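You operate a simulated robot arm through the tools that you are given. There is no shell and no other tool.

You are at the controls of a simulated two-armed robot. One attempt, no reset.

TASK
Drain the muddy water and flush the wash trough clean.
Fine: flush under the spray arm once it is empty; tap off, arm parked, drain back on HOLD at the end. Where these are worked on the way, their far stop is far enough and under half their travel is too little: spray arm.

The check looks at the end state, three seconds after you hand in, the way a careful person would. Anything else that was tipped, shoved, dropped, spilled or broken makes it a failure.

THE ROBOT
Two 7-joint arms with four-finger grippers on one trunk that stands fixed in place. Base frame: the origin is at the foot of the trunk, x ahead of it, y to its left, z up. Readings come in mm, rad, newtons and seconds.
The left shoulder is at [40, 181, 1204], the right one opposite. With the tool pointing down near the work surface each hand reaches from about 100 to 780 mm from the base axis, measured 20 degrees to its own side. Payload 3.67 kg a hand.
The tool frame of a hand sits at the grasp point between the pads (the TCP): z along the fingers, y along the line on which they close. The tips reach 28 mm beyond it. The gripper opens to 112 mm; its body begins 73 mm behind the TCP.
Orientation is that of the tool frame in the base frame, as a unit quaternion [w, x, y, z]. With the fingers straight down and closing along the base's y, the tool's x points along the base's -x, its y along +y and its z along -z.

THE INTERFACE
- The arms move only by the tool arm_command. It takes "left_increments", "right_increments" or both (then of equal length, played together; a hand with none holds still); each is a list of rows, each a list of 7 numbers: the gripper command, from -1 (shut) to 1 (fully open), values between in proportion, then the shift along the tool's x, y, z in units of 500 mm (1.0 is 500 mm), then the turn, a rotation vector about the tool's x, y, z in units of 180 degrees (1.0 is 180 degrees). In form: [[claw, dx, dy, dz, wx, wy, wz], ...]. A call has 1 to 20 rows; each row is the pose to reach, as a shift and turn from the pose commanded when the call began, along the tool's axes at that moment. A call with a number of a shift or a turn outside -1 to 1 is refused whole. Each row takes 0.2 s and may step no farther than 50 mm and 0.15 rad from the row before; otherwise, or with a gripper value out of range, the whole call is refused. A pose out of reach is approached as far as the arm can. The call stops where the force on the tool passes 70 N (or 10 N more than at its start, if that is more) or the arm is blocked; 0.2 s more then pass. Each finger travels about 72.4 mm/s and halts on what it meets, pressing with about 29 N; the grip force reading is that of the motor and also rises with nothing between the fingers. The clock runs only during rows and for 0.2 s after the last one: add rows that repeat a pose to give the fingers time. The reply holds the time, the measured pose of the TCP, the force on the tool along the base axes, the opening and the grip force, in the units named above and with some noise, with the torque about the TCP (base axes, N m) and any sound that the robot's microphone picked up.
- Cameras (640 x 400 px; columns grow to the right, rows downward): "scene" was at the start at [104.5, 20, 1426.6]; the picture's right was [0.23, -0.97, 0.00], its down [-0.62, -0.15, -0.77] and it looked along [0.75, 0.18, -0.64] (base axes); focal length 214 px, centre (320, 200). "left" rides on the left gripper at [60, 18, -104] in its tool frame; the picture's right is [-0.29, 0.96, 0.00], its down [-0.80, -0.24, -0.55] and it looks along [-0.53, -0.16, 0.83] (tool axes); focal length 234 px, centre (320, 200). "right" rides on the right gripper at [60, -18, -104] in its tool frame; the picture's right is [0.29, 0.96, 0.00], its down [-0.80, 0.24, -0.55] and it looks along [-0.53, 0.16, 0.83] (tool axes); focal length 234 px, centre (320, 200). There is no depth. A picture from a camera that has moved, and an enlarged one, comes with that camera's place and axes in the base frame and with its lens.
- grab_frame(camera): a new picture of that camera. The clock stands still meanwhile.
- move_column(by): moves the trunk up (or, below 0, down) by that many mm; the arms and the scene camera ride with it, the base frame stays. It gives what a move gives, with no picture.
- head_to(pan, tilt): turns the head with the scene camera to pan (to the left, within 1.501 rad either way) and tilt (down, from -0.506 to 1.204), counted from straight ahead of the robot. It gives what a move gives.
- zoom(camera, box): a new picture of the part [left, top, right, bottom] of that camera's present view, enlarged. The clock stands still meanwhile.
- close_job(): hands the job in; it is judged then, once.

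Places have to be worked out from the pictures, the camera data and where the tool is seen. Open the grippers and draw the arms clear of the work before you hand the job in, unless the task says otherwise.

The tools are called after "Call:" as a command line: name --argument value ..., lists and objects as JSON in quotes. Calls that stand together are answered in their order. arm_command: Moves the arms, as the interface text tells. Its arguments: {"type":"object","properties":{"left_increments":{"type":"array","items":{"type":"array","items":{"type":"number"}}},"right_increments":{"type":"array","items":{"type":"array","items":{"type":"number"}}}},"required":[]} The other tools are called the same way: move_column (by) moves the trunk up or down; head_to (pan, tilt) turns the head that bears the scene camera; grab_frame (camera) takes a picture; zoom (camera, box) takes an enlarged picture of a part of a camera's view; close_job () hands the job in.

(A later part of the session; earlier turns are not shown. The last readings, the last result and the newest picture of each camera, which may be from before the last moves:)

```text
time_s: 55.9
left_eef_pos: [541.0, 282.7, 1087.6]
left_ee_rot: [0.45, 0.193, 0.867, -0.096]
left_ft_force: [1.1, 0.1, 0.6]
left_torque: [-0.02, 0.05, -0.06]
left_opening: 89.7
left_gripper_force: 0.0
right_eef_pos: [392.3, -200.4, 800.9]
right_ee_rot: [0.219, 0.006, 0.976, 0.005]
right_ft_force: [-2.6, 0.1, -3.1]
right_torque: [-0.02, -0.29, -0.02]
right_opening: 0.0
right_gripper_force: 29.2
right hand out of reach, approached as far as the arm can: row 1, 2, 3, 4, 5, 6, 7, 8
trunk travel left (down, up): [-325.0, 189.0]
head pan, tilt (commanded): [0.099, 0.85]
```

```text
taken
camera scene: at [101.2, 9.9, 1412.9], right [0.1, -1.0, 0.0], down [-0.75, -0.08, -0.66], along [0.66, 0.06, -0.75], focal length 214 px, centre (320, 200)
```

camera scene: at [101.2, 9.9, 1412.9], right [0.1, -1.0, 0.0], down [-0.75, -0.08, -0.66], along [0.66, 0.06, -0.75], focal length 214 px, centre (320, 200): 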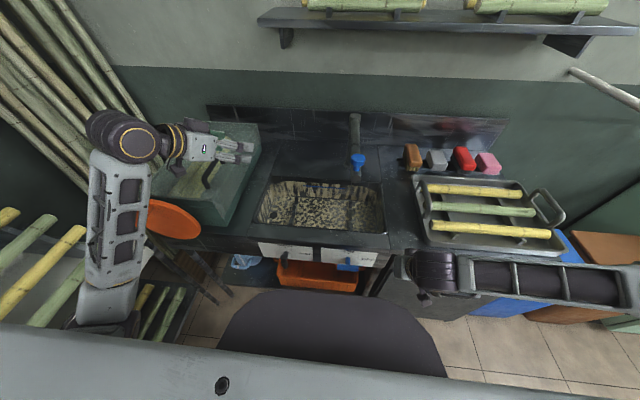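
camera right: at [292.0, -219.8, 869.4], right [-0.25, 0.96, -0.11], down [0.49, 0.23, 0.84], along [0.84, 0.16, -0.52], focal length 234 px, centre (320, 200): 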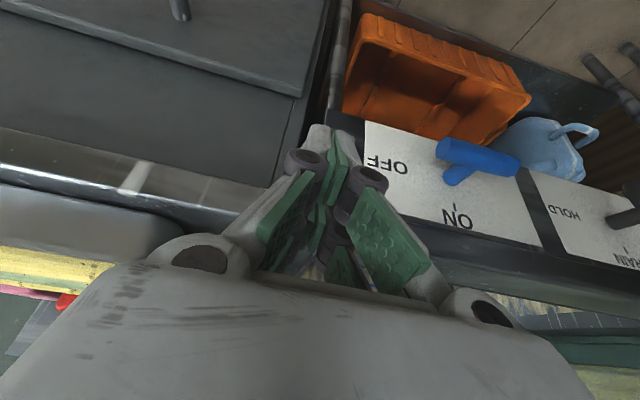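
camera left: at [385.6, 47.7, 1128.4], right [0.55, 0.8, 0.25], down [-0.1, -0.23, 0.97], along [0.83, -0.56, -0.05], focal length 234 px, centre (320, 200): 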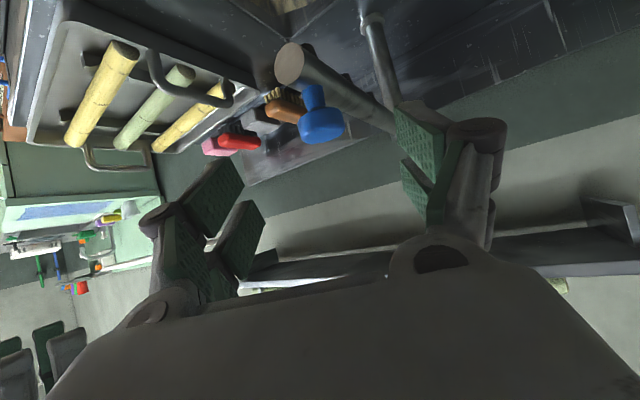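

The right hand is in a good posture just right of the tap, and its camera puts the blue bar from y≈-92 to -12 at z≈708, centre [418,-53,708]. I'll move over the bar's right end with fingers shut, keeping the tip above it.

Call:
arm_command --right_increments '[[-1, -0.0003, 0.048, 0.0057, 0, 0, 0], [-1, -0.0006, 0.096, 0.0114, 0, 0, 0], [-1, -0.001, 0.144, 0.017, 0, 0, 0], [-1, -0.0013, 0.192, 0.0227, 0, 0, 0], [-1, -0.0016, 0.24, 0.0284, 0, 0, 0]]'

Call:
grab_frame --camera "right"

Call:
zoom --camera "scene" --box '[260, 200, 420, 300]'

```text
time_s: 57.1
left_eef_pos: [539.9, 282.1, 1089.1]
left_ee_rot: [0.45, 0.193, 0.867, -0.095]
left_ft_force: [0.1, 0.2, 0.3]
left_torque: [0.01, -0.03, -0.03]
left_opening: 89.4
left_gripper_force: 0.1
right_eef_pos: [397.8, -80.5, 789.9]
right_ee_rot: [0.22, 0.005, 0.975, 0.005]
right_ft_force: [0.3, 0.7, 0.2]
right_torque: [-0.03, -0.02, -0.01]
right_opening: 0.0
right_gripper_force: 28.8
trunk travel left (down, up): [-325.0, 189.0]
head pan, tilt (commanded): [0.099, 0.85]
```

```text
taken
camera right: at [299.1, -99.8, 858.5], right [-0.25, 0.96, -0.11], down [0.48, 0.23, 0.85], along [0.84, 0.16, -0.52], focal length 234 px, centre (320, 200)
```

right: 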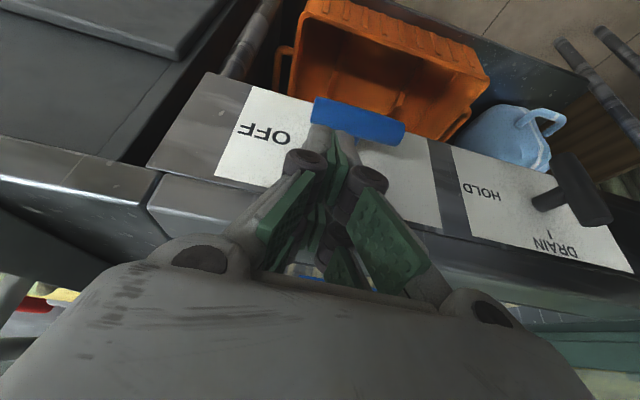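

```text
4.00 times, centred on (340, 250) of scene
camera zoom: at [99.4, 8.5, 1413.3], right [0.1, -1.0, 0.0], down [-0.75, -0.07, -0.66], along [0.66, 0.07, -0.75], focal length 858 px, centre (240, 0)
```

zoom: 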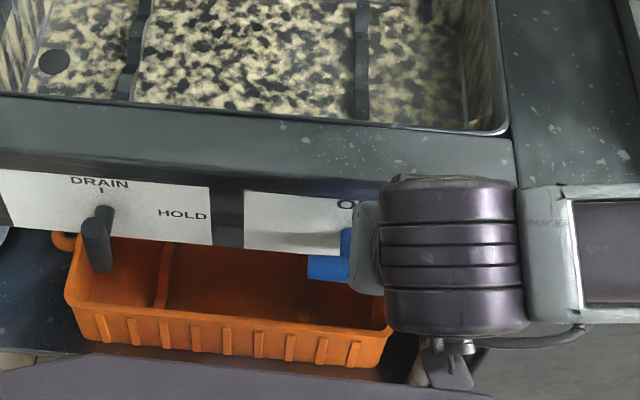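

The tip is above the bar's right end. I'll push straight down 75 mm in small steps, so the right end rotates clockwise toward ON.

Call:
arm_command --right_increments '[[-1, 0.0128, 0, 0.0272, 0, 0, 0], [-1, 0.0256, 0, 0.0543, 0, 0, 0], [-1, 0.0342, 0, 0.0724, 0, 0, 0], [-1, 0.0427, 0, 0.0905, 0, 0, 0], [-1, 0.0512, 0, 0.1086, 0, 0, 0], [-1, 0.0598, 0, 0.1267, 0, 0, 0], [-1, 0.064, 0, 0.1358, 0, 0, 0]]'

Call:
grab_frame --camera "right"

Call:
grab_frame --camera "scene"

```text
time_s: 58.5
left_eef_pos: [536.2, 280.1, 1090.3]
left_ee_rot: [0.45, 0.193, 0.867, -0.093]
left_ft_force: [0.9, 0.2, 0.4]
left_torque: [-0.01, 0.02, -0.04]
left_opening: 89.7
left_gripper_force: 0.0
right_eef_pos: [401.3, -78.9, 734.3]
right_ee_rot: [0.23, 0.008, 0.973, 0.005]
right_ft_force: [-20.2, -21.7, 37.2]
right_torque: [0.28, 0.26, -0.43]
right_opening: 6.0
right_gripper_force: 35.5
trunk travel left (down, up): [-325.0, 189.0]
head pan, tilt (commanded): [0.099, 0.85]
stopped in row 6 (right hand): the force on the tool passed its limit at 79 N (the readings are from after the stop); the commanded pose is now the measured one
```

```text
taken
camera right: at [301.2, -98.2, 799.8], right [-0.25, 0.96, -0.11], down [0.47, 0.22, 0.86], along [0.85, 0.16, -0.5], focal length 234 px, centre (320, 200)
```

right: 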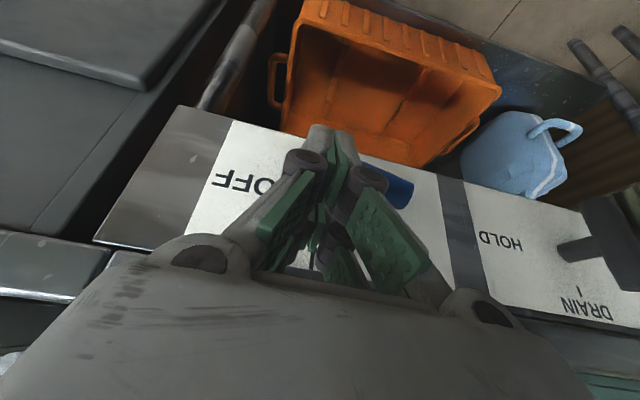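

```text
taken
camera scene: at [96.3, 6.6, 1413.7], right [0.1, -1.0, 0.0], down [-0.75, -0.07, -0.66], along [0.66, 0.07, -0.75], focal length 214 px, centre (320, 200)
```

scene: 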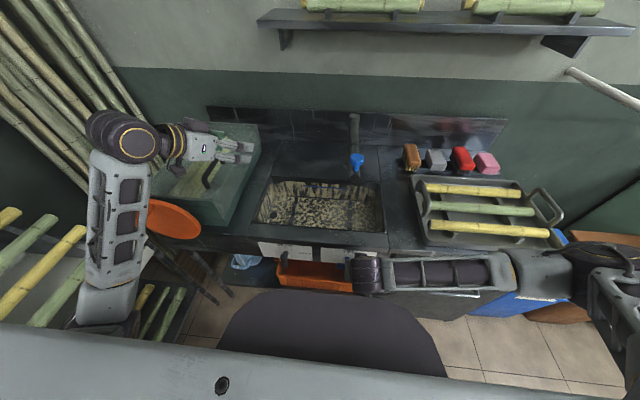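

The push stopped at 79 N with the tip at bar height, so the tap bar doesn't turn clockwise. I'll look at it closely.

Call:
zoom --camera "right" --box '[200, 80, 460, 242]'

Call:
zoom --camera "scene" --box '[260, 200, 420, 300]'

```text
2.46 times, centred on (330, 161) of right
camera zoom: at [301.2, -98.2, 799.8], right [-0.25, 0.96, -0.11], down [0.47, 0.22, 0.86], along [0.85, 0.16, -0.5], focal length 576 px, centre (295, 296)
```

zoom: 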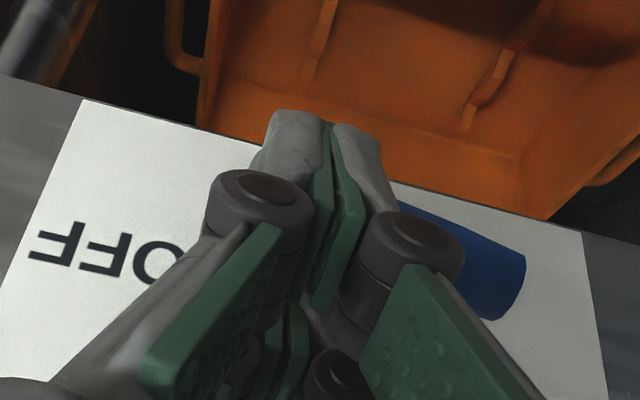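

```text
4.00 times, centred on (340, 250) of scene
camera zoom: at [96.3, 6.6, 1413.7], right [0.1, -1.0, 0.0], down [-0.75, -0.07, -0.66], along [0.66, 0.07, -0.75], focal length 858 px, centre (240, 0)
```

zoom: 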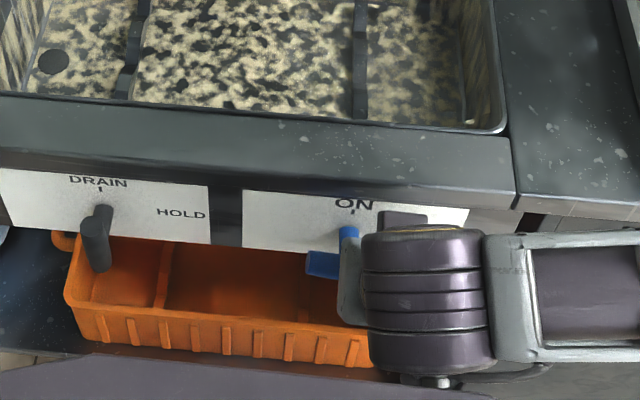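

The bar did not budge clockwise, so the tap's ON must be counter-clockwise, with the left end going down. I'll lift, shift over to the bar's left end (y≈-24) and check the view before pushing.

Call:
arm_command --right_increments '[[-1, -0.0134, 0.0004, -0.0268, 0, 0, 0], [-1, -0.0269, 0.0008, -0.0536, 0, 0, 0], [-1, -0.0403, 0.0012, -0.0804, 0, 0, 0], [-1, -0.0396, 0.0379, -0.0802, 0, 0, 0], [-1, -0.039, 0.0745, -0.0799, 0, 0, 0], [-1, -0.0383, 0.1112, -0.0797, 0, 0, 0]]'

Call:
grab_frame --camera "right"

```text
time_s: 59.0
left_eef_pos: [541.1, 283.4, 1087.0]
left_ee_rot: [0.449, 0.191, 0.868, -0.094]
left_ft_force: [-1.5, -0.5, 0.1]
left_torque: [0.03, -0.05, 0.08]
left_opening: 89.8
left_gripper_force: 0.2
right_eef_pos: [401.3, -79.1, 735.4]
right_ee_rot: [0.22, 0.007, 0.975, 0.003]
right_ft_force: [35.5, 30.8, -58.3]
right_torque: [-0.47, -0.14, -0.62]
right_opening: 0.1
right_gripper_force: 35.8
trunk travel left (down, up): [-325.0, 189.0]
head pan, tilt (commanded): [0.099, 0.85]
stopped in row 2 (right hand): the force on the tool passed its limit at 90 N (the readings are from after the stop); the commanded pose is now the measured one
```

```text
taken
camera right: at [303.4, -97.8, 802.9], right [-0.25, 0.96, -0.11], down [0.49, 0.23, 0.84], along [0.84, 0.15, -0.52], focal length 234 px, centre (320, 200)
```

right: 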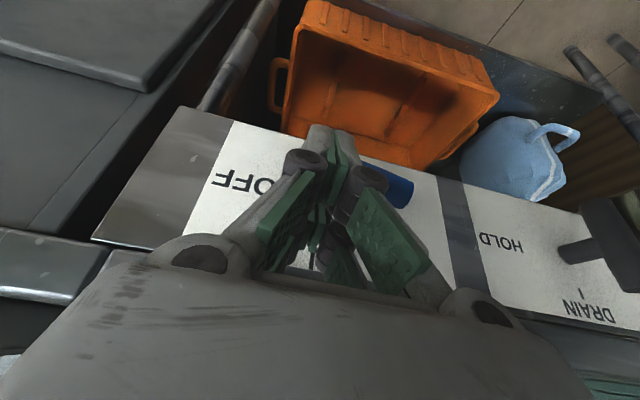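

Lifting met 67 N along the finger axis, so the bar appears jammed in the gap between the front and rear finger pairs. That means this push proves nothing about the turning direction. I'll open the fingers a few millimetres to relieve the jam and read the force.

Call:
arm_command --right_increments '[[-0.9, 0, 0, 0, 0, 0, 0], [-0.85, 0, 0, 0, 0, 0, 0], [-0.85, 0, 0, 0, 0, 0, 0]]'

Call:
zoom --camera "right" --box '[200, 80, 460, 242]'

```text
time_s: 59.8
left_eef_pos: [542.1, 280.9, 1088.5]
left_ee_rot: [0.449, 0.192, 0.868, -0.094]
left_ft_force: [0.2, -0.3, -0.9]
left_torque: [0.02, 0.01, -0.03]
left_opening: 89.6
left_gripper_force: 0.0
right_eef_pos: [402.5, -80.8, 738.3]
right_ee_rot: [0.22, 0.007, 0.976, 0.002]
right_ft_force: [24.7, -2.3, -19.4]
right_torque: [-0.62, -0.29, -0.35]
right_opening: 9.9
right_gripper_force: 0.8
trunk travel left (down, up): [-325.0, 189.0]
head pan, tilt (commanded): [0.099, 0.85]
```

```text
2.46 times, centred on (330, 161) of right
camera zoom: at [302.8, -100.0, 805.7], right [-0.25, 0.96, -0.12], down [0.49, 0.23, 0.84], along [0.84, 0.15, -0.52], focal length 576 px, centre (295, 296)
```

zoom: 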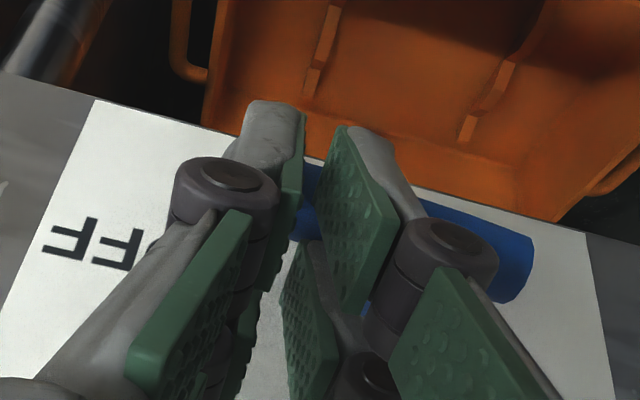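

The jam is loosening: the force fell to about 30 N and the blue bar is visible between the front and rear finger pairs. I'll back out slowly along the finger axis.

Call:
arm_command --right_increments '[[-0.85, 0, 0, -0.008, 0, 0, 0], [-0.85, 0, 0, -0.016, 0, 0, 0], [-0.85, 0, 0, -0.032, 0, 0, 0], [-0.85, 0, 0, -0.05, 0, 0, 0], [-0.85, 0, 0, -0.07, 0, 0, 0], [-0.85, 0, 0, -0.09, 0, 0, 0]]'

Call:
zoom --camera "right" --box '[200, 60, 460, 222]'

```text
time_s: 61.2
left_eef_pos: [538.2, 281.0, 1089.3]
left_ee_rot: [0.45, 0.192, 0.867, -0.093]
left_ft_force: [-0.3, 0.7, 0.5]
left_torque: [-0.01, -0.02, 0.03]
left_opening: 89.7
left_gripper_force: 0.0
right_eef_pos: [379.5, -81.0, 780.1]
right_ee_rot: [0.22, 0.007, 0.975, 0.003]
right_ft_force: [-1.5, -0.7, 0.1]
right_torque: [0.02, -0.04, 0.0]
right_opening: 8.3
right_gripper_force: 0.0
trunk travel left (down, up): [-325.0, 189.0]
head pan, tilt (commanded): [0.099, 0.85]
```

```text
2.46 times, centred on (330, 141) of right
camera zoom: at [279.6, -99.4, 847.9], right [-0.25, 0.96, -0.12], down [0.48, 0.23, 0.84], along [0.84, 0.15, -0.52], focal length 576 px, centre (295, 345)
```

zoom: 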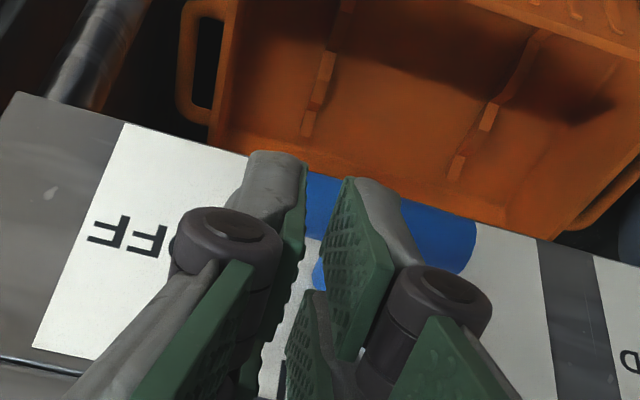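

The hand is free and the bar is unharmed and still horizontal. The gap between finger pairs is about the bar's diameter, so I'll set the rear pair squarely over the bar (TCP x≈389) and redo the clockwise test push on the right end.

Call:
arm_command --right_increments '[[-1, 0.0064, 0.001, 0.0357, 0, 0, 0], [-1, 0.0128, 0.002, 0.0714, 0, 0, 0], [-1, 0.0214, 0.002, 0.0895, 0, 0, 0], [-1, 0.0265, 0.002, 0.1003, 0, 0, 0], [-1, 0.0317, 0.002, 0.1111, 0, 0, 0], [-1, 0.0368, 0.002, 0.122, 0, 0, 0], [-1, 0.042, 0.002, 0.1328, 0, 0, 0]]'

Call:
zoom --camera "right" --box '[200, 60, 460, 222]'

```text
time_s: 62.8
left_eef_pos: [539.5, 280.4, 1088.4]
left_ee_rot: [0.45, 0.192, 0.867, -0.094]
left_ft_force: [-0.8, 0.1, 1.2]
left_torque: [0.02, 0.04, 0.0]
left_opening: 89.6
left_gripper_force: 0.1
right_eef_pos: [389.2, -79.8, 709.5]
right_ee_rot: [0.22, 0.007, 0.976, 0.002]
right_ft_force: [-0.5, -1.8, 0.7]
right_torque: [-0.02, -0.02, -0.05]
right_opening: 0.2
right_gripper_force: 29.0
trunk travel left (down, up): [-325.0, 189.0]
head pan, tilt (commanded): [0.099, 0.85]
```

```text
2.46 times, centred on (330, 141) of right
camera zoom: at [290.0, -97.9, 777.8], right [-0.25, 0.96, -0.12], down [0.49, 0.23, 0.84], along [0.84, 0.15, -0.52], focal length 576 px, centre (295, 345)
```

zoom: 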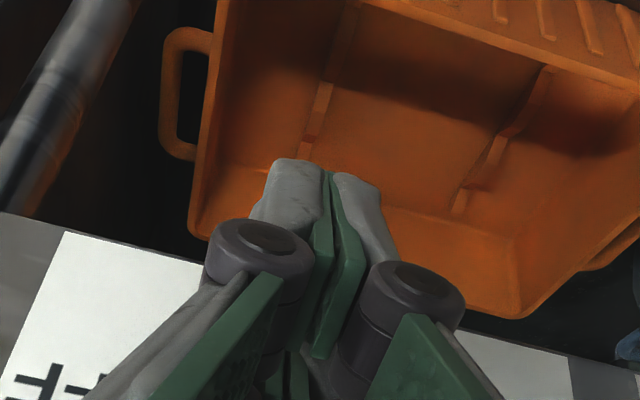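

The tip went down with no force and the blue bar is no longer where it was, so it may have turned. I'll check the full views.

Call:
grab_frame --camera "right"

Call:
zoom --camera "scene" --box '[240, 150, 420, 290]'

Call:
grab_frame --camera "left"

```text
taken
camera right: at [290.0, -97.9, 777.8], right [-0.25, 0.96, -0.12], down [0.49, 0.23, 0.84], along [0.84, 0.15, -0.52], focal length 234 px, centre (320, 200)
```

right: 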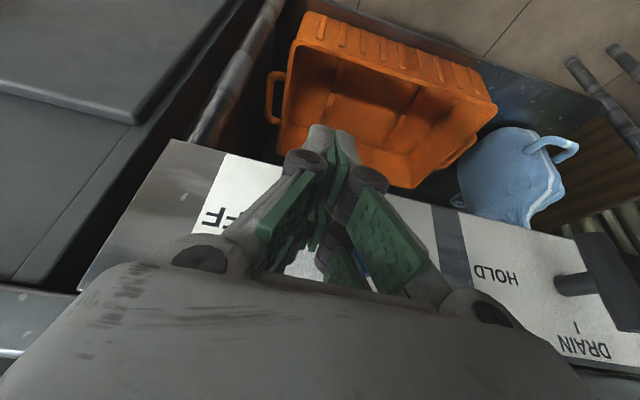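

```text
2.86 times, centred on (330, 220) of scene
camera zoom: at [99.2, 7.7, 1413.3], right [0.1, -1.0, 0.0], down [-0.75, -0.07, -0.66], along [0.66, 0.07, -0.75], focal length 613 px, centre (291, 143)
```

zoom: 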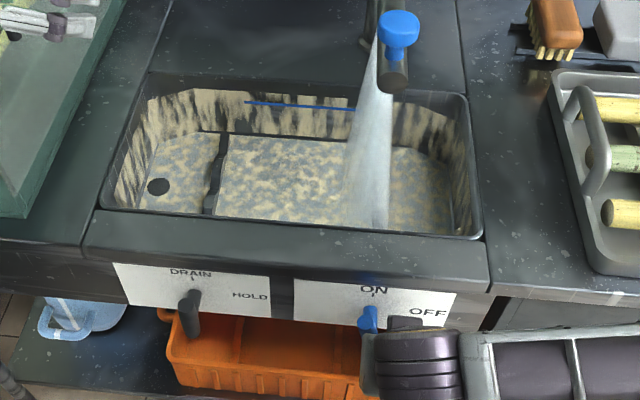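

```text
taken
camera left: at [436.5, 346.7, 1100.7], right [0.55, 0.8, 0.25], down [-0.1, -0.23, 0.97], along [0.83, -0.56, -0.05], focal length 234 px, centre (320, 200)
```

left: 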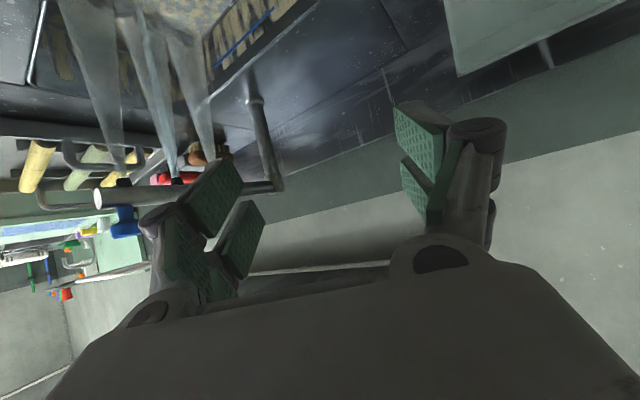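

Water is now spraying from the arm into the trough, so the tap opens clockwise as well. I'll push down a little further and nudge left to bring the bar fully to ON.

Call:
arm_command --right_increments '[[-1, 0.0086, 0, 0.0181, 0, 0, 0], [-1, 0.0172, 0, 0.0361, 0, 0, 0], [-1, 0.0172, 0.008, 0.0361, 0, 0, 0], [-1, 0.0172, 0.016, 0.0361, 0, 0, 0]]'

Call:
zoom --camera "scene" --box '[240, 150, 420, 290]'

Call:
grab_frame --camera "right"

```text
time_s: 63.8
left_eef_pos: [538.5, 278.4, 1089.8]
left_ee_rot: [0.45, 0.193, 0.867, -0.093]
left_ft_force: [0.0, -0.8, 0.3]
left_torque: [-0.02, 0.0, 0.01]
left_opening: 89.5
left_gripper_force: 0.0
right_eef_pos: [388.5, -76.3, 690.5]
right_ee_rot: [0.22, 0.01, 0.975, 0.0]
right_ft_force: [-4.6, -28.2, 9.1]
right_torque: [0.05, -0.26, -0.74]
right_opening: 0.1
right_gripper_force: 28.8
trunk travel left (down, up): [-325.0, 189.0]
head pan, tilt (commanded): [0.099, 0.85]
```

```text
2.86 times, centred on (330, 220) of scene
camera zoom: at [98.5, 4.6, 1413.5], right [0.1, -1.0, 0.0], down [-0.75, -0.07, -0.66], along [0.66, 0.07, -0.75], focal length 613 px, centre (291, 143)
```

zoom: 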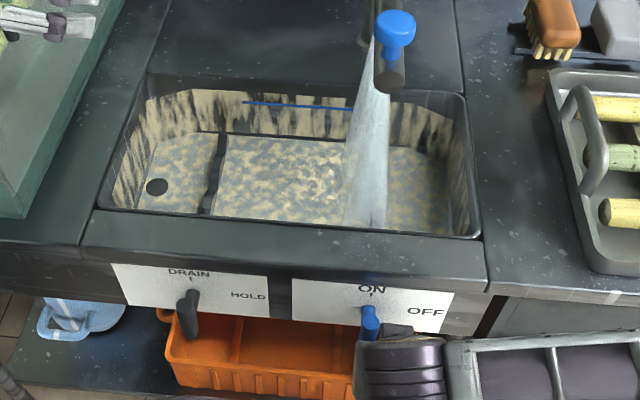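

```text
taken
camera right: at [289.8, -93.9, 757.4], right [-0.24, 0.96, -0.12], down [0.49, 0.23, 0.84], along [0.84, 0.15, -0.52], focal length 234 px, centre (320, 200)
```

right: 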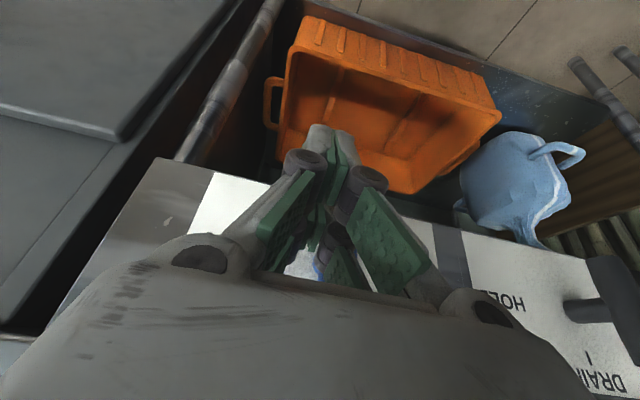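

Side force rose to 28 N, so the bar is against its ON stop, and the spray is running hard over the muddy floor. I'll ease the right hand away from the bar, lift it to the ready position for shutting off, and let the flush run.

Call:
arm_command --right_increments '[[-1, 0, -0.02, 0, 0, 0, 0], [-1, 0, -0.04, 0, 0, 0, 0], [-1, 0, -0.06, 0, 0, 0, 0], [-1, -0.0144, -0.06, -0.0303, 0, 0, 0], [-1, -0.0288, -0.06, -0.0605, 0, 0, 0], [-1, -0.0431, -0.06, -0.0908, 0, 0, 0], [-1, -0.0575, -0.06, -0.121, 0, 0, 0], [-1, -0.0575, -0.06, -0.121, 0, 0, 0], [-1, -0.0575, -0.06, -0.121, 0, 0, 0], [-1, -0.0575, -0.06, -0.121, 0, 0, 0], [-1, -0.0575, -0.06, -0.121, 0, 0, 0], [-1, -0.0575, -0.06, -0.121, 0, 0, 0], [-1, -0.0575, -0.06, -0.121, 0, 0, 0], [-1, -0.0575, -0.06, -0.121, 0, 0, 0], [-1, -0.0575, -0.06, -0.121, 0, 0, 0], [-1, -0.0575, -0.06, -0.121, 0, 0, 0], [-1, -0.0575, -0.06, -0.121, 0, 0, 0], [-1, -0.0575, -0.06, -0.121, 0, 0, 0], [-1, -0.0575, -0.06, -0.121, 0, 0, 0], [-1, -0.0575, -0.06, -0.121, 0, 0, 0]]'

Call:
zoom --camera "scene" --box '[240, 150, 420, 290]'

Call:
grab_frame --camera "right"

```text
time_s: 68.0
left_eef_pos: [538.5, 281.5, 1089.0]
left_ee_rot: [0.449, 0.192, 0.867, -0.093]
left_ft_force: [-1.5, 1.0, -0.4]
left_torque: [-0.01, -0.04, 0.01]
left_opening: 89.7
left_gripper_force: 0.1
right_eef_pos: [386.6, -101.3, 757.6]
right_ee_rot: [0.22, 0.008, 0.975, 0.002]
right_ft_force: [-0.4, -0.3, 0.3]
right_torque: [0.0, 0.01, 0.03]
right_opening: 0.0
right_gripper_force: 29.0
trunk travel left (down, up): [-325.0, 189.0]
head pan, tilt (commanded): [0.099, 0.85]
```

```text
2.86 times, centred on (330, 220) of scene
camera zoom: at [99.2, 7.9, 1413.3], right [0.1, -1.0, 0.0], down [-0.75, -0.07, -0.66], along [0.66, 0.07, -0.75], focal length 613 px, centre (291, 143)
```

zoom: 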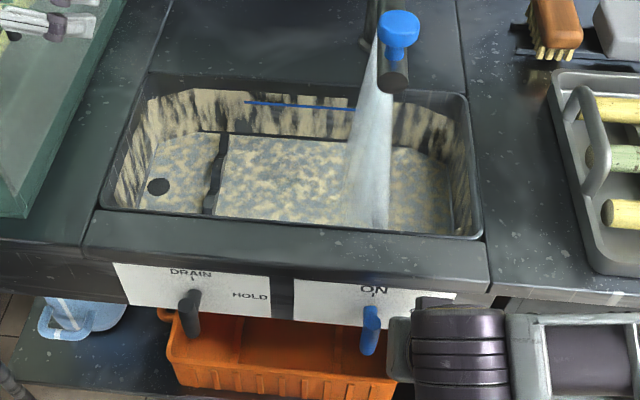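

```text
taken
camera right: at [288.5, -119.9, 824.8], right [-0.25, 0.96, -0.12], down [0.49, 0.23, 0.84], along [0.84, 0.15, -0.52], focal length 234 px, centre (320, 200)
```

right: 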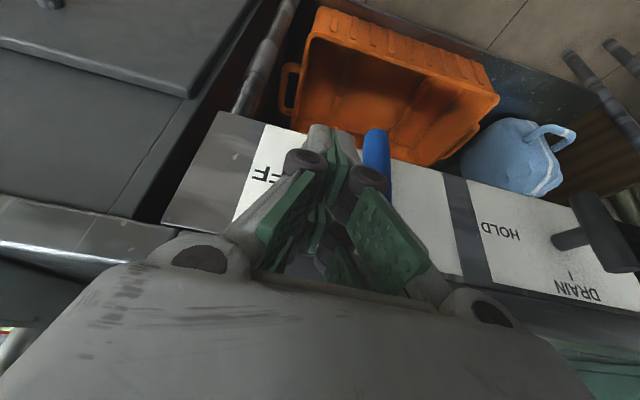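

The tap bar is vertical at ON. I'll let the flush run for another 8 s and compare the residue.

Call:
arm_command --right_increments '[[-1, 0, 0, 0, 0, 0, 0], [-1, 0, 0, 0, 0, 0, 0], [-1, 0, 0, 0, 0, 0, 0], [-1, 0, 0, 0, 0, 0, 0], [-1, 0, 0, 0, 0, 0, 0], [-1, 0, 0, 0, 0, 0, 0], [-1, 0, 0, 0, 0, 0, 0], [-1, 0, 0, 0, 0, 0, 0], [-1, 0, 0, 0, 0, 0, 0], [-1, 0, 0, 0, 0, 0, 0], [-1, 0, 0, 0, 0, 0, 0], [-1, 0, 0, 0, 0, 0, 0], [-1, 0, 0, 0, 0, 0, 0], [-1, 0, 0, 0, 0, 0, 0], [-1, 0, 0, 0, 0, 0, 0], [-1, 0, 0, 0, 0, 0, 0], [-1, 0, 0, 0, 0, 0, 0], [-1, 0, 0, 0, 0, 0, 0], [-1, 0, 0, 0, 0, 0, 0], [-1, 0, 0, 0, 0, 0, 0]]'

Call:
arm_command --right_increments '[[-1, 0, 0, 0, 0, 0, 0], [-1, 0, 0, 0, 0, 0, 0], [-1, 0, 0, 0, 0, 0, 0], [-1, 0, 0, 0, 0, 0, 0], [-1, 0, 0, 0, 0, 0, 0], [-1, 0, 0, 0, 0, 0, 0], [-1, 0, 0, 0, 0, 0, 0], [-1, 0, 0, 0, 0, 0, 0], [-1, 0, 0, 0, 0, 0, 0], [-1, 0, 0, 0, 0, 0, 0], [-1, 0, 0, 0, 0, 0, 0], [-1, 0, 0, 0, 0, 0, 0], [-1, 0, 0, 0, 0, 0, 0], [-1, 0, 0, 0, 0, 0, 0], [-1, 0, 0, 0, 0, 0, 0], [-1, 0, 0, 0, 0, 0, 0], [-1, 0, 0, 0, 0, 0, 0], [-1, 0, 0, 0, 0, 0, 0], [-1, 0, 0, 0, 0, 0, 0], [-1, 0, 0, 0, 0, 0, 0]]'

Call:
zoom --camera "scene" --box '[240, 150, 420, 290]'

```text
time_s: 72.2
left_eef_pos: [538.3, 281.0, 1089.6]
left_ee_rot: [0.45, 0.192, 0.867, -0.094]
left_ft_force: [-0.5, -0.2, -1.1]
left_torque: [0.0, -0.03, 0.01]
left_opening: 89.6
left_gripper_force: 0.0
right_eef_pos: [388.8, -100.9, 757.4]
right_ee_rot: [0.22, 0.007, 0.975, 0.002]
right_ft_force: [-0.9, -0.3, 0.0]
right_torque: [0.0, 0.0, -0.01]
right_opening: 0.2
right_gripper_force: 28.9
trunk travel left (down, up): [-325.0, 189.0]
head pan, tilt (commanded): [0.099, 0.85]
```

```text
time_s: 76.4
left_eef_pos: [539.5, 280.8, 1089.2]
left_ee_rot: [0.451, 0.191, 0.867, -0.092]
left_ft_force: [-0.6, -0.1, 0.2]
left_torque: [0.01, 0.0, 0.03]
left_opening: 89.6
left_gripper_force: 0.1
right_eef_pos: [388.4, -101.5, 757.3]
right_ee_rot: [0.22, 0.008, 0.975, 0.001]
right_ft_force: [-0.3, 0.2, 0.0]
right_torque: [0.01, 0.0, -0.01]
right_opening: 0.1
right_gripper_force: 29.1
trunk travel left (down, up): [-325.0, 189.0]
head pan, tilt (commanded): [0.099, 0.85]
```

```text
2.86 times, centred on (330, 220) of scene
camera zoom: at [99.2, 7.9, 1413.3], right [0.1, -1.0, 0.0], down [-0.75, -0.07, -0.66], along [0.66, 0.07, -0.75], focal length 613 px, centre (291, 143)
```

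zoom: 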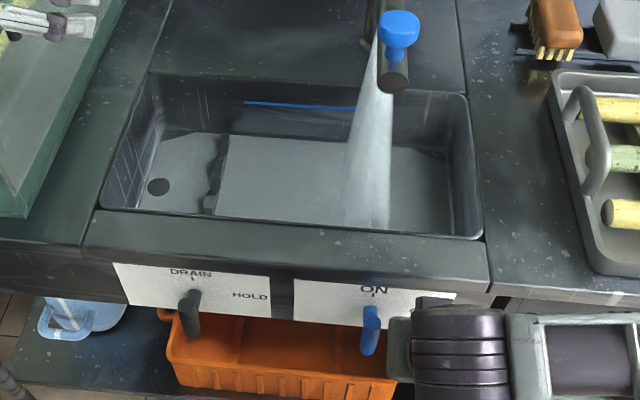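

The trough looks clean with the spray still on. I'll zoom in tightly to confirm no mud is left before shutting the tap.

Call:
zoom --camera "scene" --box '[260, 165, 390, 225]'

```text
4.92 times, centred on (325, 195) of scene
camera zoom: at [99.2, 7.9, 1413.3], right [0.1, -1.0, 0.0], down [-0.75, -0.07, -0.66], along [0.66, 0.07, -0.75], focal length 1056 px, centre (295, 225)
```

zoom: 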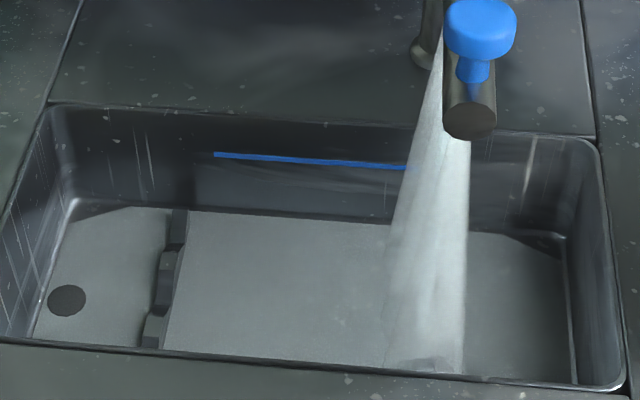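

No mud is visible any more. I'll push the tap bar's upper end from the right to the left and down along its arc to bring it back to OFF.

Call:
arm_command --right_increments '[[-1, 0.002, 0.024, 0.004, 0, 0, 0], [-1, 0.003, 0.045, 0.0063, 0, 0, 0], [-1, 0.0021, 0.0602, 0.0043, 0, 0, 0], [-1, 0.0024, 0.0756, 0.0051, 0, 0, 0], [-1, 0.0044, 0.0904, 0.0092, 0, 0, 0], [-1, 0.008, 0.1034, 0.0168, 0, 0, 0], [-1, 0.013, 0.1138, 0.0273, 0, 0, 0], [-1, 0.018, 0.123, 0.0379, 0, 0, 0], [-1, 0.0215, 0.127, 0.0452, 0, 0, 0]]'

Call:
zoom --camera "scene" --box '[240, 150, 420, 290]'

Call:
grab_frame --camera "right"

```text
time_s: 78.4
left_eef_pos: [538.8, 281.2, 1089.0]
left_ee_rot: [0.45, 0.192, 0.867, -0.094]
left_ft_force: [0.3, 0.0, -0.5]
left_torque: [-0.01, 0.0, 0.0]
left_opening: 89.6
left_gripper_force: 0.0
right_eef_pos: [387.9, -38.9, 732.6]
right_ee_rot: [0.22, 0.009, 0.975, 0.002]
right_ft_force: [-1.9, -2.7, 5.9]
right_torque: [-0.06, -0.13, -0.05]
right_opening: 6.1
right_gripper_force: 35.7
trunk travel left (down, up): [-325.0, 189.0]
head pan, tilt (commanded): [0.099, 0.85]
```

```text
2.86 times, centred on (330, 220) of scene
camera zoom: at [98.2, 7.3, 1413.4], right [0.1, -1.0, 0.0], down [-0.75, -0.07, -0.66], along [0.66, 0.07, -0.75], focal length 613 px, centre (291, 143)
```

zoom: 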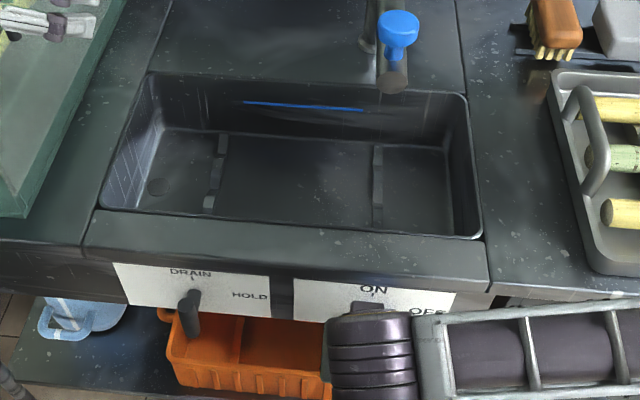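

```text
taken
camera right: at [289.2, -57.5, 801.3], right [-0.25, 0.96, -0.12], down [0.48, 0.23, 0.85], along [0.84, 0.15, -0.52], focal length 234 px, centre (320, 200)
```

right: 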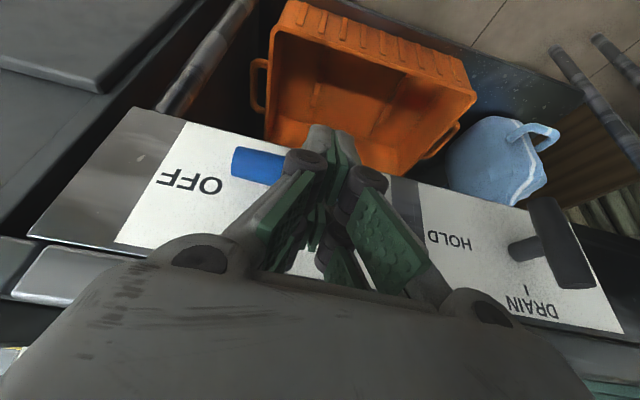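

The spray has stopped, the trough is clean and empty, and the bar's right end is back at z≈709. I'll press down a few more millimetres to be sure it's against the OFF stop, then lift the hand away.

Call:
arm_command --right_increments '[[-1, 0.0017, 0.004, 0.0036, 0, 0, 0], [-1, 0.0034, 0.008, 0.0072, 0, 0, 0]]'

Call:
arm_command --right_increments '[[-1, -0.0086, 0, -0.0181, 0, 0, 0], [-1, -0.0172, 0, -0.0361, 0, 0, 0], [-1, -0.0343, 0, -0.0722, 0, 0, 0], [-1, -0.0515, -0.02, -0.1084, 0, 0, 0], [-1, -0.0515, -0.08, -0.1084, 0, 0, 0], [-1, -0.0515, -0.14, -0.1084, 0, 0, 0], [-1, -0.0515, -0.2, -0.1084, 0, 0, 0], [-1, -0.0515, -0.26, -0.1084, 0, 0, 0], [-1, -0.0515, -0.32, -0.1084, 0, 0, 0]]'

Call:
zoom --camera "scene" --box '[240, 150, 420, 290]'

Call:
grab_frame --camera "right"

```text
time_s: 79.0
left_eef_pos: [535.6, 278.2, 1091.7]
left_ee_rot: [0.452, 0.193, 0.866, -0.093]
left_ft_force: [-0.4, -0.7, 0.3]
left_torque: [0.01, 0.0, -0.03]
left_opening: 89.7
left_gripper_force: 0.0
right_eef_pos: [387.2, -35.1, 731.8]
right_ee_rot: [0.224, 0.008, 0.975, 0.003]
right_ft_force: [-13.7, -22.5, 46.8]
right_torque: [-0.51, -0.95, -0.53]
right_opening: 6.2
right_gripper_force: 35.6
trunk travel left (down, up): [-325.0, 189.0]
head pan, tilt (commanded): [0.099, 0.85]
```

```text
time_s: 81.0
left_eef_pos: [538.2, 281.4, 1091.4]
left_ee_rot: [0.45, 0.191, 0.867, -0.092]
left_ft_force: [0.1, 1.0, 0.4]
left_torque: [0.02, 0.0, 0.01]
left_opening: 89.4
left_gripper_force: 0.0
right_eef_pos: [387.2, -195.6, 787.5]
right_ee_rot: [0.221, 0.006, 0.975, 0.004]
right_ft_force: [0.0, 0.2, -0.7]
right_torque: [0.0, -0.03, 0.01]
right_opening: 0.0
right_gripper_force: 36.2
trunk travel left (down, up): [-325.0, 189.0]
head pan, tilt (commanded): [0.099, 0.85]
```

```text
2.86 times, centred on (330, 220) of scene
camera zoom: at [98.4, 7.1, 1413.4], right [0.1, -0.99, 0.0], down [-0.75, -0.07, -0.66], along [0.66, 0.07, -0.75], focal length 613 px, centre (291, 143)
```

zoom: 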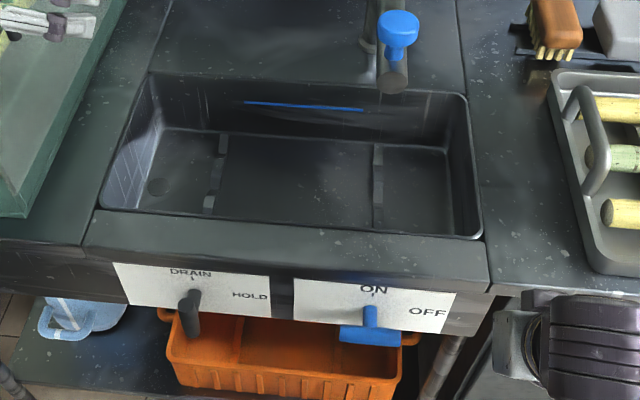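

```text
taken
camera right: at [288.5, -214.1, 855.7], right [-0.25, 0.96, -0.12], down [0.48, 0.23, 0.84], along [0.84, 0.15, -0.52], focal length 234 px, centre (320, 200)
```

right: 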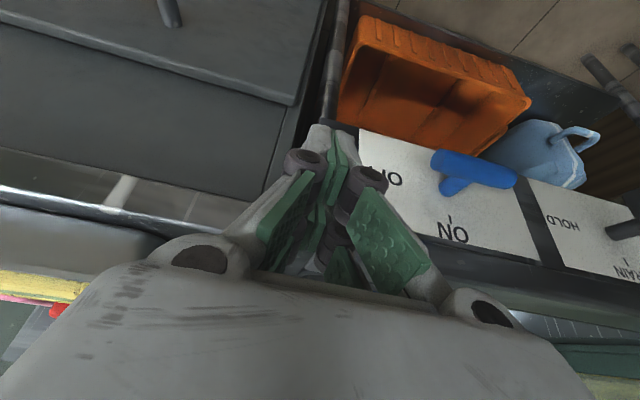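

The tap is OFF: the bar is horizontal and it pressed to 47 N at the stop. Now I'll return the left hand to the spray-arm knob, near [555,-45,1061], going first to a pre-grasp 80 mm back along the tool axis.

Call:
arm_command --left_increments '[[0.6, -0.0183, -0.0727, 0.0112, 0, 0, 0], [0.6, -0.0365, -0.1453, 0.0224, 0, 0, 0], [0.6, -0.0548, -0.218, 0.0335, 0, 0, 0], [0.6, -0.073, -0.2906, 0.0447, 0, 0, 0], [0.6, -0.0913, -0.3633, 0.0559, 0, 0, 0], [0.6, -0.1095, -0.4359, 0.0671, 0, 0, 0], [0.6, -0.1278, -0.5086, 0.0782, 0, 0, 0], [0.6, -0.146, -0.5812, 0.0894, 0, 0, 0]]'

Call:
grab_frame --camera "left"

Call:
zoom --camera "scene" --box '[220, 90, 420, 260]'

```text
time_s: 82.8
left_eef_pos: [488.9, -17.7, 1116.0]
left_ee_rot: [0.45, 0.192, 0.867, -0.093]
left_ft_force: [0.0, -0.1, 0.4]
left_torque: [-0.02, -0.02, 0.03]
left_opening: 89.3
left_gripper_force: 0.0
right_eef_pos: [387.8, -194.4, 786.9]
right_ee_rot: [0.221, 0.007, 0.975, 0.003]
right_ft_force: [-0.2, 0.3, 0.2]
right_torque: [0.0, -0.02, 0.0]
right_opening: 0.2
right_gripper_force: 35.7
trunk travel left (down, up): [-325.0, 189.0]
head pan, tilt (commanded): [0.099, 0.85]
```

```text
taken
camera left: at [386.4, 48.3, 1127.6], right [0.55, 0.8, 0.25], down [-0.1, -0.23, 0.97], along [0.83, -0.56, -0.05], focal length 234 px, centre (320, 200)
```

left: 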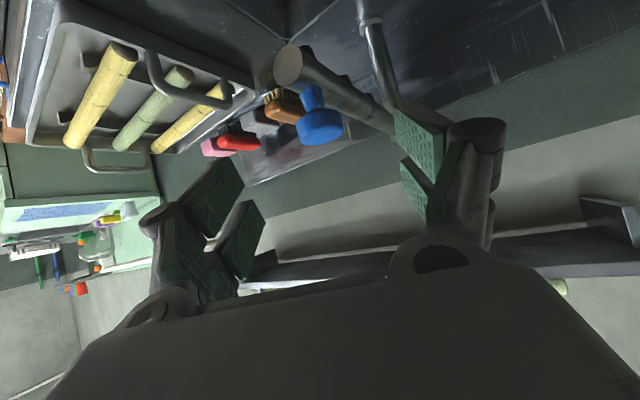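

```text
2.35 times, centred on (320, 175) of scene
camera zoom: at [99.3, 6.3, 1413.3], right [0.1, -0.99, 0.0], down [-0.75, -0.07, -0.66], along [0.66, 0.07, -0.75], focal length 505 px, centre (320, 259)
```

zoom: 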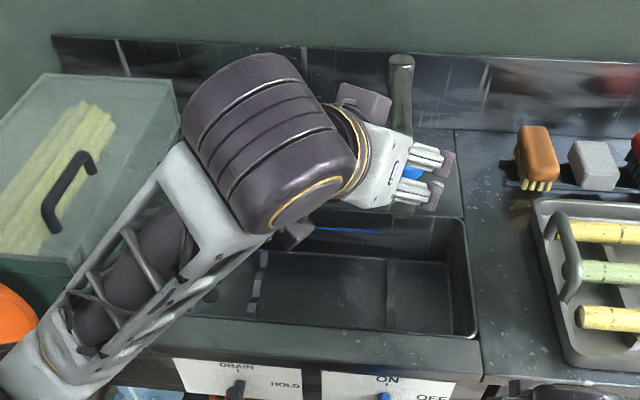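

The view matches the moment of release, so the knob hasn't moved and sits at about [549,-43,1060]. I'll advance 72 mm along the tool axis and close on it.

Call:
arm_command --left_increments '[[0.6, 0, 0.0008, 0.0363, 0, 0, 0], [0.6, 0, 0.0016, 0.0725, 0, 0, 0], [0.6, 0, 0.0024, 0.1088, 0, 0, 0], [0.6, 0, 0.0032, 0.145, 0, 0, 0], [0.6, 0, 0.0032, 0.145, 0, 0, 0], [-1, 0, 0.0032, 0.145, 0, 0, 0], [-1, 0, 0.0032, 0.145, 0, 0, 0], [-1, 0, 0.0032, 0.145, 0, 0, 0], [-1, 0, 0.0032, 0.145, 0, 0, 0]]'

Call:
grab_frame --camera "left"

```text
time_s: 84.8
left_eef_pos: [544.0, -38.7, 1077.9]
left_ee_rot: [0.45, 0.193, 0.867, -0.094]
left_ft_force: [-0.9, -0.3, -2.1]
left_torque: [-0.09, -0.07, -0.23]
left_opening: 36.9
left_gripper_force: 45.0
right_eef_pos: [388.8, -195.0, 788.4]
right_ee_rot: [0.219, 0.008, 0.976, 0.003]
right_ft_force: [-0.6, -0.1, 0.5]
right_torque: [0.02, 0.05, -0.03]
right_opening: 0.2
right_gripper_force: 35.8
trunk travel left (down, up): [-325.0, 189.0]
head pan, tilt (commanded): [0.099, 0.85]
```

```text
taken
camera left: at [442.1, 26.3, 1088.3], right [0.55, 0.8, 0.25], down [-0.1, -0.23, 0.97], along [0.83, -0.56, -0.05], focal length 234 px, centre (320, 200)
```

left: 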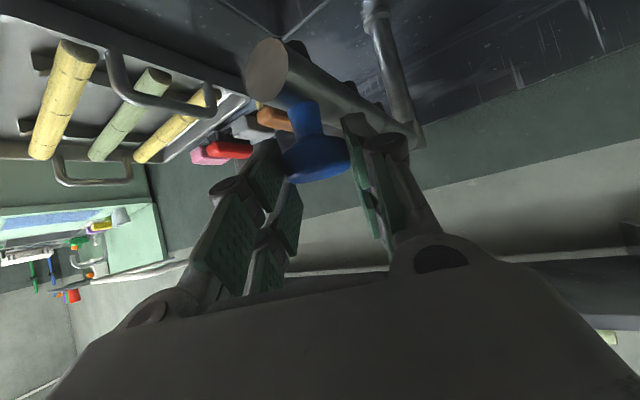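

The knob is gripped again (36.9 mm). I'll swing the arm back along the same arc from about 89° to 40°, returning the hand's yaw to zero on the way.

Call:
arm_command --left_increments '[[-1, 0.0094, 0.0394, -0.0126, 0, 0, 0], [-1, 0.0184, 0.0886, -0.0246, 0, 0, 0], [-1, 0.0252, 0.1392, -0.0332, 0, 0, 0], [-1, 0.0294, 0.1904, -0.0384, 0, 0, 0], [-1, 0.0308, 0.2412, -0.0396, -0.0184, 0.0002, -0.013], [-1, 0.0296, 0.292, -0.0372, -0.0369, 0.0005, -0.0261], [-1, 0.0258, 0.3424, -0.031, -0.0553, 0.0007, -0.0391], [-1, 0.0194, 0.392, -0.021, -0.0737, 0.0009, -0.0521], [-1, 0.0106, 0.4404, -0.008, -0.0922, 0.0012, -0.0652], [-1, -0.0006, 0.4872, 0.009, -0.1106, 0.0014, -0.0782], [-1, -0.0006, 0.4872, 0.009, -0.1106, 0.0014, -0.0782]]'

Call:
grab_frame --camera "left"

Call:
zoom --camera "scene" --box '[220, 90, 420, 260]'

```text
time_s: 87.2
left_eef_pos: [650.8, 180.5, 1079.6]
left_ee_rot: [0.46, 0.004, 0.888, 0.004]
left_ft_force: [5.2, -8.1, -2.4]
left_torque: [-0.21, 0.12, -0.43]
left_opening: 36.7
left_gripper_force: 44.7
right_eef_pos: [387.3, -196.0, 787.5]
right_ee_rot: [0.221, 0.008, 0.975, 0.004]
right_ft_force: [-0.1, -0.2, 0.2]
right_torque: [0.01, 0.01, 0.02]
right_opening: 0.0
right_gripper_force: 35.4
trunk travel left (down, up): [-325.0, 189.0]
head pan, tilt (commanded): [0.099, 0.85]
```

```text
taken
camera left: at [529.7, 198.9, 1090.0], right [0.17, 0.95, 0.25], down [0.01, -0.25, 0.97], along [0.99, -0.16, -0.05], focal length 234 px, centre (320, 200)
```

left: 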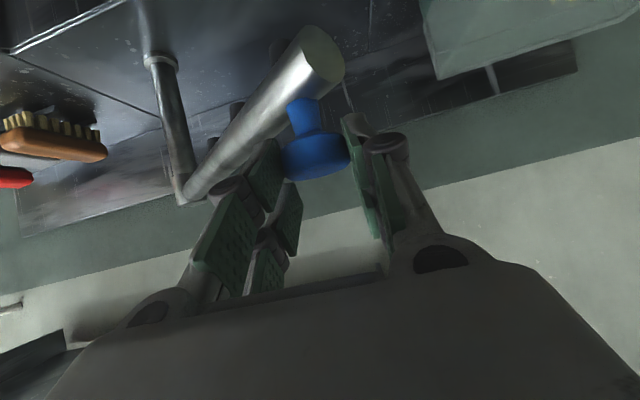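

```text
2.35 times, centred on (320, 175) of scene
camera zoom: at [100.4, 6.4, 1413.2], right [0.1, -1.0, 0.0], down [-0.75, -0.07, -0.66], along [0.66, 0.07, -0.75], focal length 505 px, centre (320, 259)
```

zoom: 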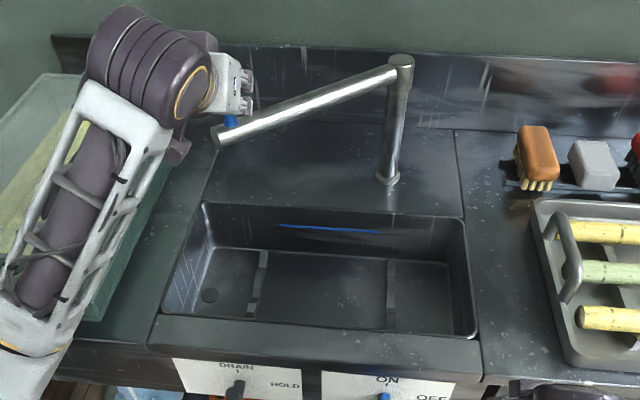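

The swing back is smooth. I'll continue from 40° to the parked position along the wall, ending where I first gripped it.

Call:
arm_command --left_increments '[[-1, -0.0232, 0.0316, 0.0334, 0, 0, 0], [-1, -0.048, 0.0594, 0.0692, 0, 0, 0], [-1, -0.0742, 0.0834, 0.1066, 0, 0, 0], [-1, -0.1014, 0.1034, 0.1456, 0, 0, 0], [-1, -0.1296, 0.1188, 0.1858, 0, 0, 0], [-1, -0.1586, 0.1302, 0.227, 0, 0, 0], [-1, -0.1882, 0.1372, 0.2688, 0, 0, 0], [-1, -0.2178, 0.1396, 0.311, 0, 0, 0], [-1, -0.2178, 0.1396, 0.311, 0, 0, 0]]'

Call:
grab_frame --camera "left"

Call:
zoom --camera "scene" --box '[200, 70, 400, 195]'

```text
time_s: 89.2
left_eef_pos: [838.3, 249.8, 1079.0]
left_ee_rot: [0.459, 0.004, 0.889, 0.004]
left_ft_force: [1.3, -2.7, -5.5]
left_torque: [0.02, 0.6, 0.2]
left_opening: 36.8
left_gripper_force: 45.4
right_eef_pos: [388.7, -194.5, 787.7]
right_ee_rot: [0.22, 0.007, 0.976, 0.003]
right_ft_force: [0.6, -0.3, -0.8]
right_torque: [0.01, 0.01, 0.01]
right_opening: 0.0
right_gripper_force: 35.8
trunk travel left (down, up): [-325.0, 189.0]
head pan, tilt (commanded): [0.099, 0.85]
```

```text
taken
camera left: at [718.0, 267.2, 1090.6], right [0.17, 0.95, 0.25], down [0.01, -0.25, 0.97], along [0.99, -0.16, -0.05], focal length 234 px, centre (320, 200)
```

left: 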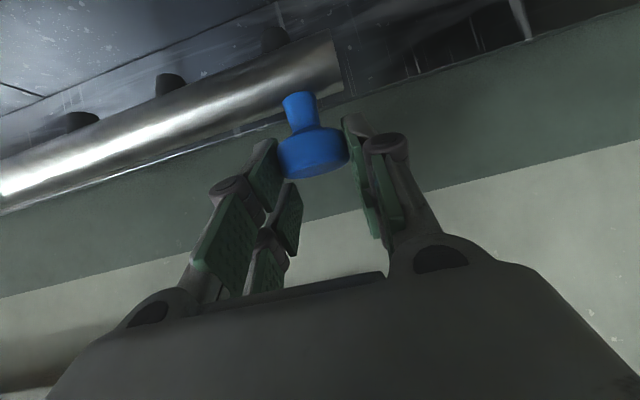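

```text
3.20 times, centred on (300, 132) of scene
camera zoom: at [100.2, 7.6, 1413.2], right [0.1, -0.99, 0.0], down [-0.75, -0.07, -0.66], along [0.66, 0.07, -0.75], focal length 686 px, centre (384, 416)
```

zoom: 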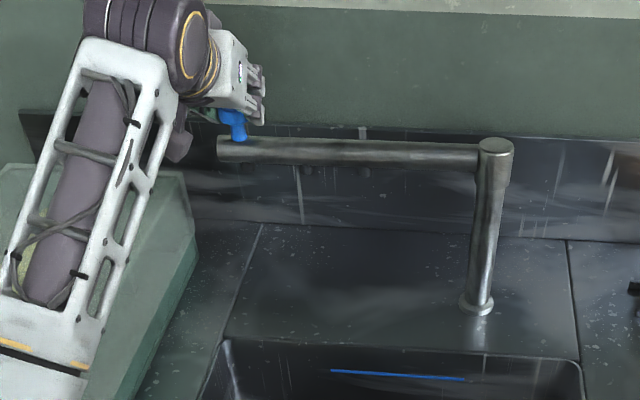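

It's nearly parked, but the pipe end still sits a few pixels lower than in the earlier parked view. I'll push gently another few millimetres toward the wall until the stop answers.

Call:
arm_command --left_increments '[[-1, -0.0058, 0, 0.0082, 0, 0, 0], [-1, -0.0092, 0, 0.0131, 0, 0, 0], [-1, -0.0115, 0, 0.0163, 0, 0, 0], [-1, -0.0138, 0, 0.0196, 0, 0, 0], [-1, -0.0138, 0, 0.0196, 0, 0, 0]]'

Call:
zoom --camera "scene" --box '[200, 70, 400, 195]'

```text
time_s: 90.4
left_eef_pos: [846.9, 250.0, 1078.6]
left_ee_rot: [0.459, 0.004, 0.889, 0.004]
left_ft_force: [-32.9, -2.3, -8.7]
left_torque: [-0.07, 0.86, -0.02]
left_opening: 36.8
left_gripper_force: 45.7
right_eef_pos: [385.8, -193.6, 789.4]
right_ee_rot: [0.222, 0.007, 0.975, 0.002]
right_ft_force: [0.6, -0.1, -0.2]
right_torque: [0.0, 0.01, 0.02]
right_opening: 0.1
right_gripper_force: 35.9
trunk travel left (down, up): [-325.0, 189.0]
head pan, tilt (commanded): [0.099, 0.85]
```

```text
3.20 times, centred on (300, 132) of scene
camera zoom: at [94.9, 8.0, 1413.6], right [0.1, -0.99, 0.0], down [-0.75, -0.07, -0.66], along [0.66, 0.07, -0.75], focal length 686 px, centre (384, 416)
```

zoom: 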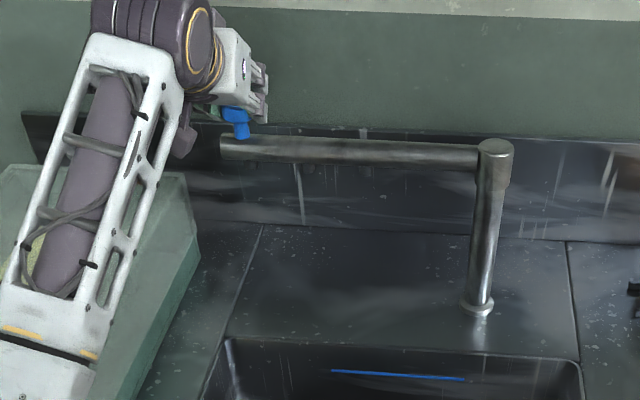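

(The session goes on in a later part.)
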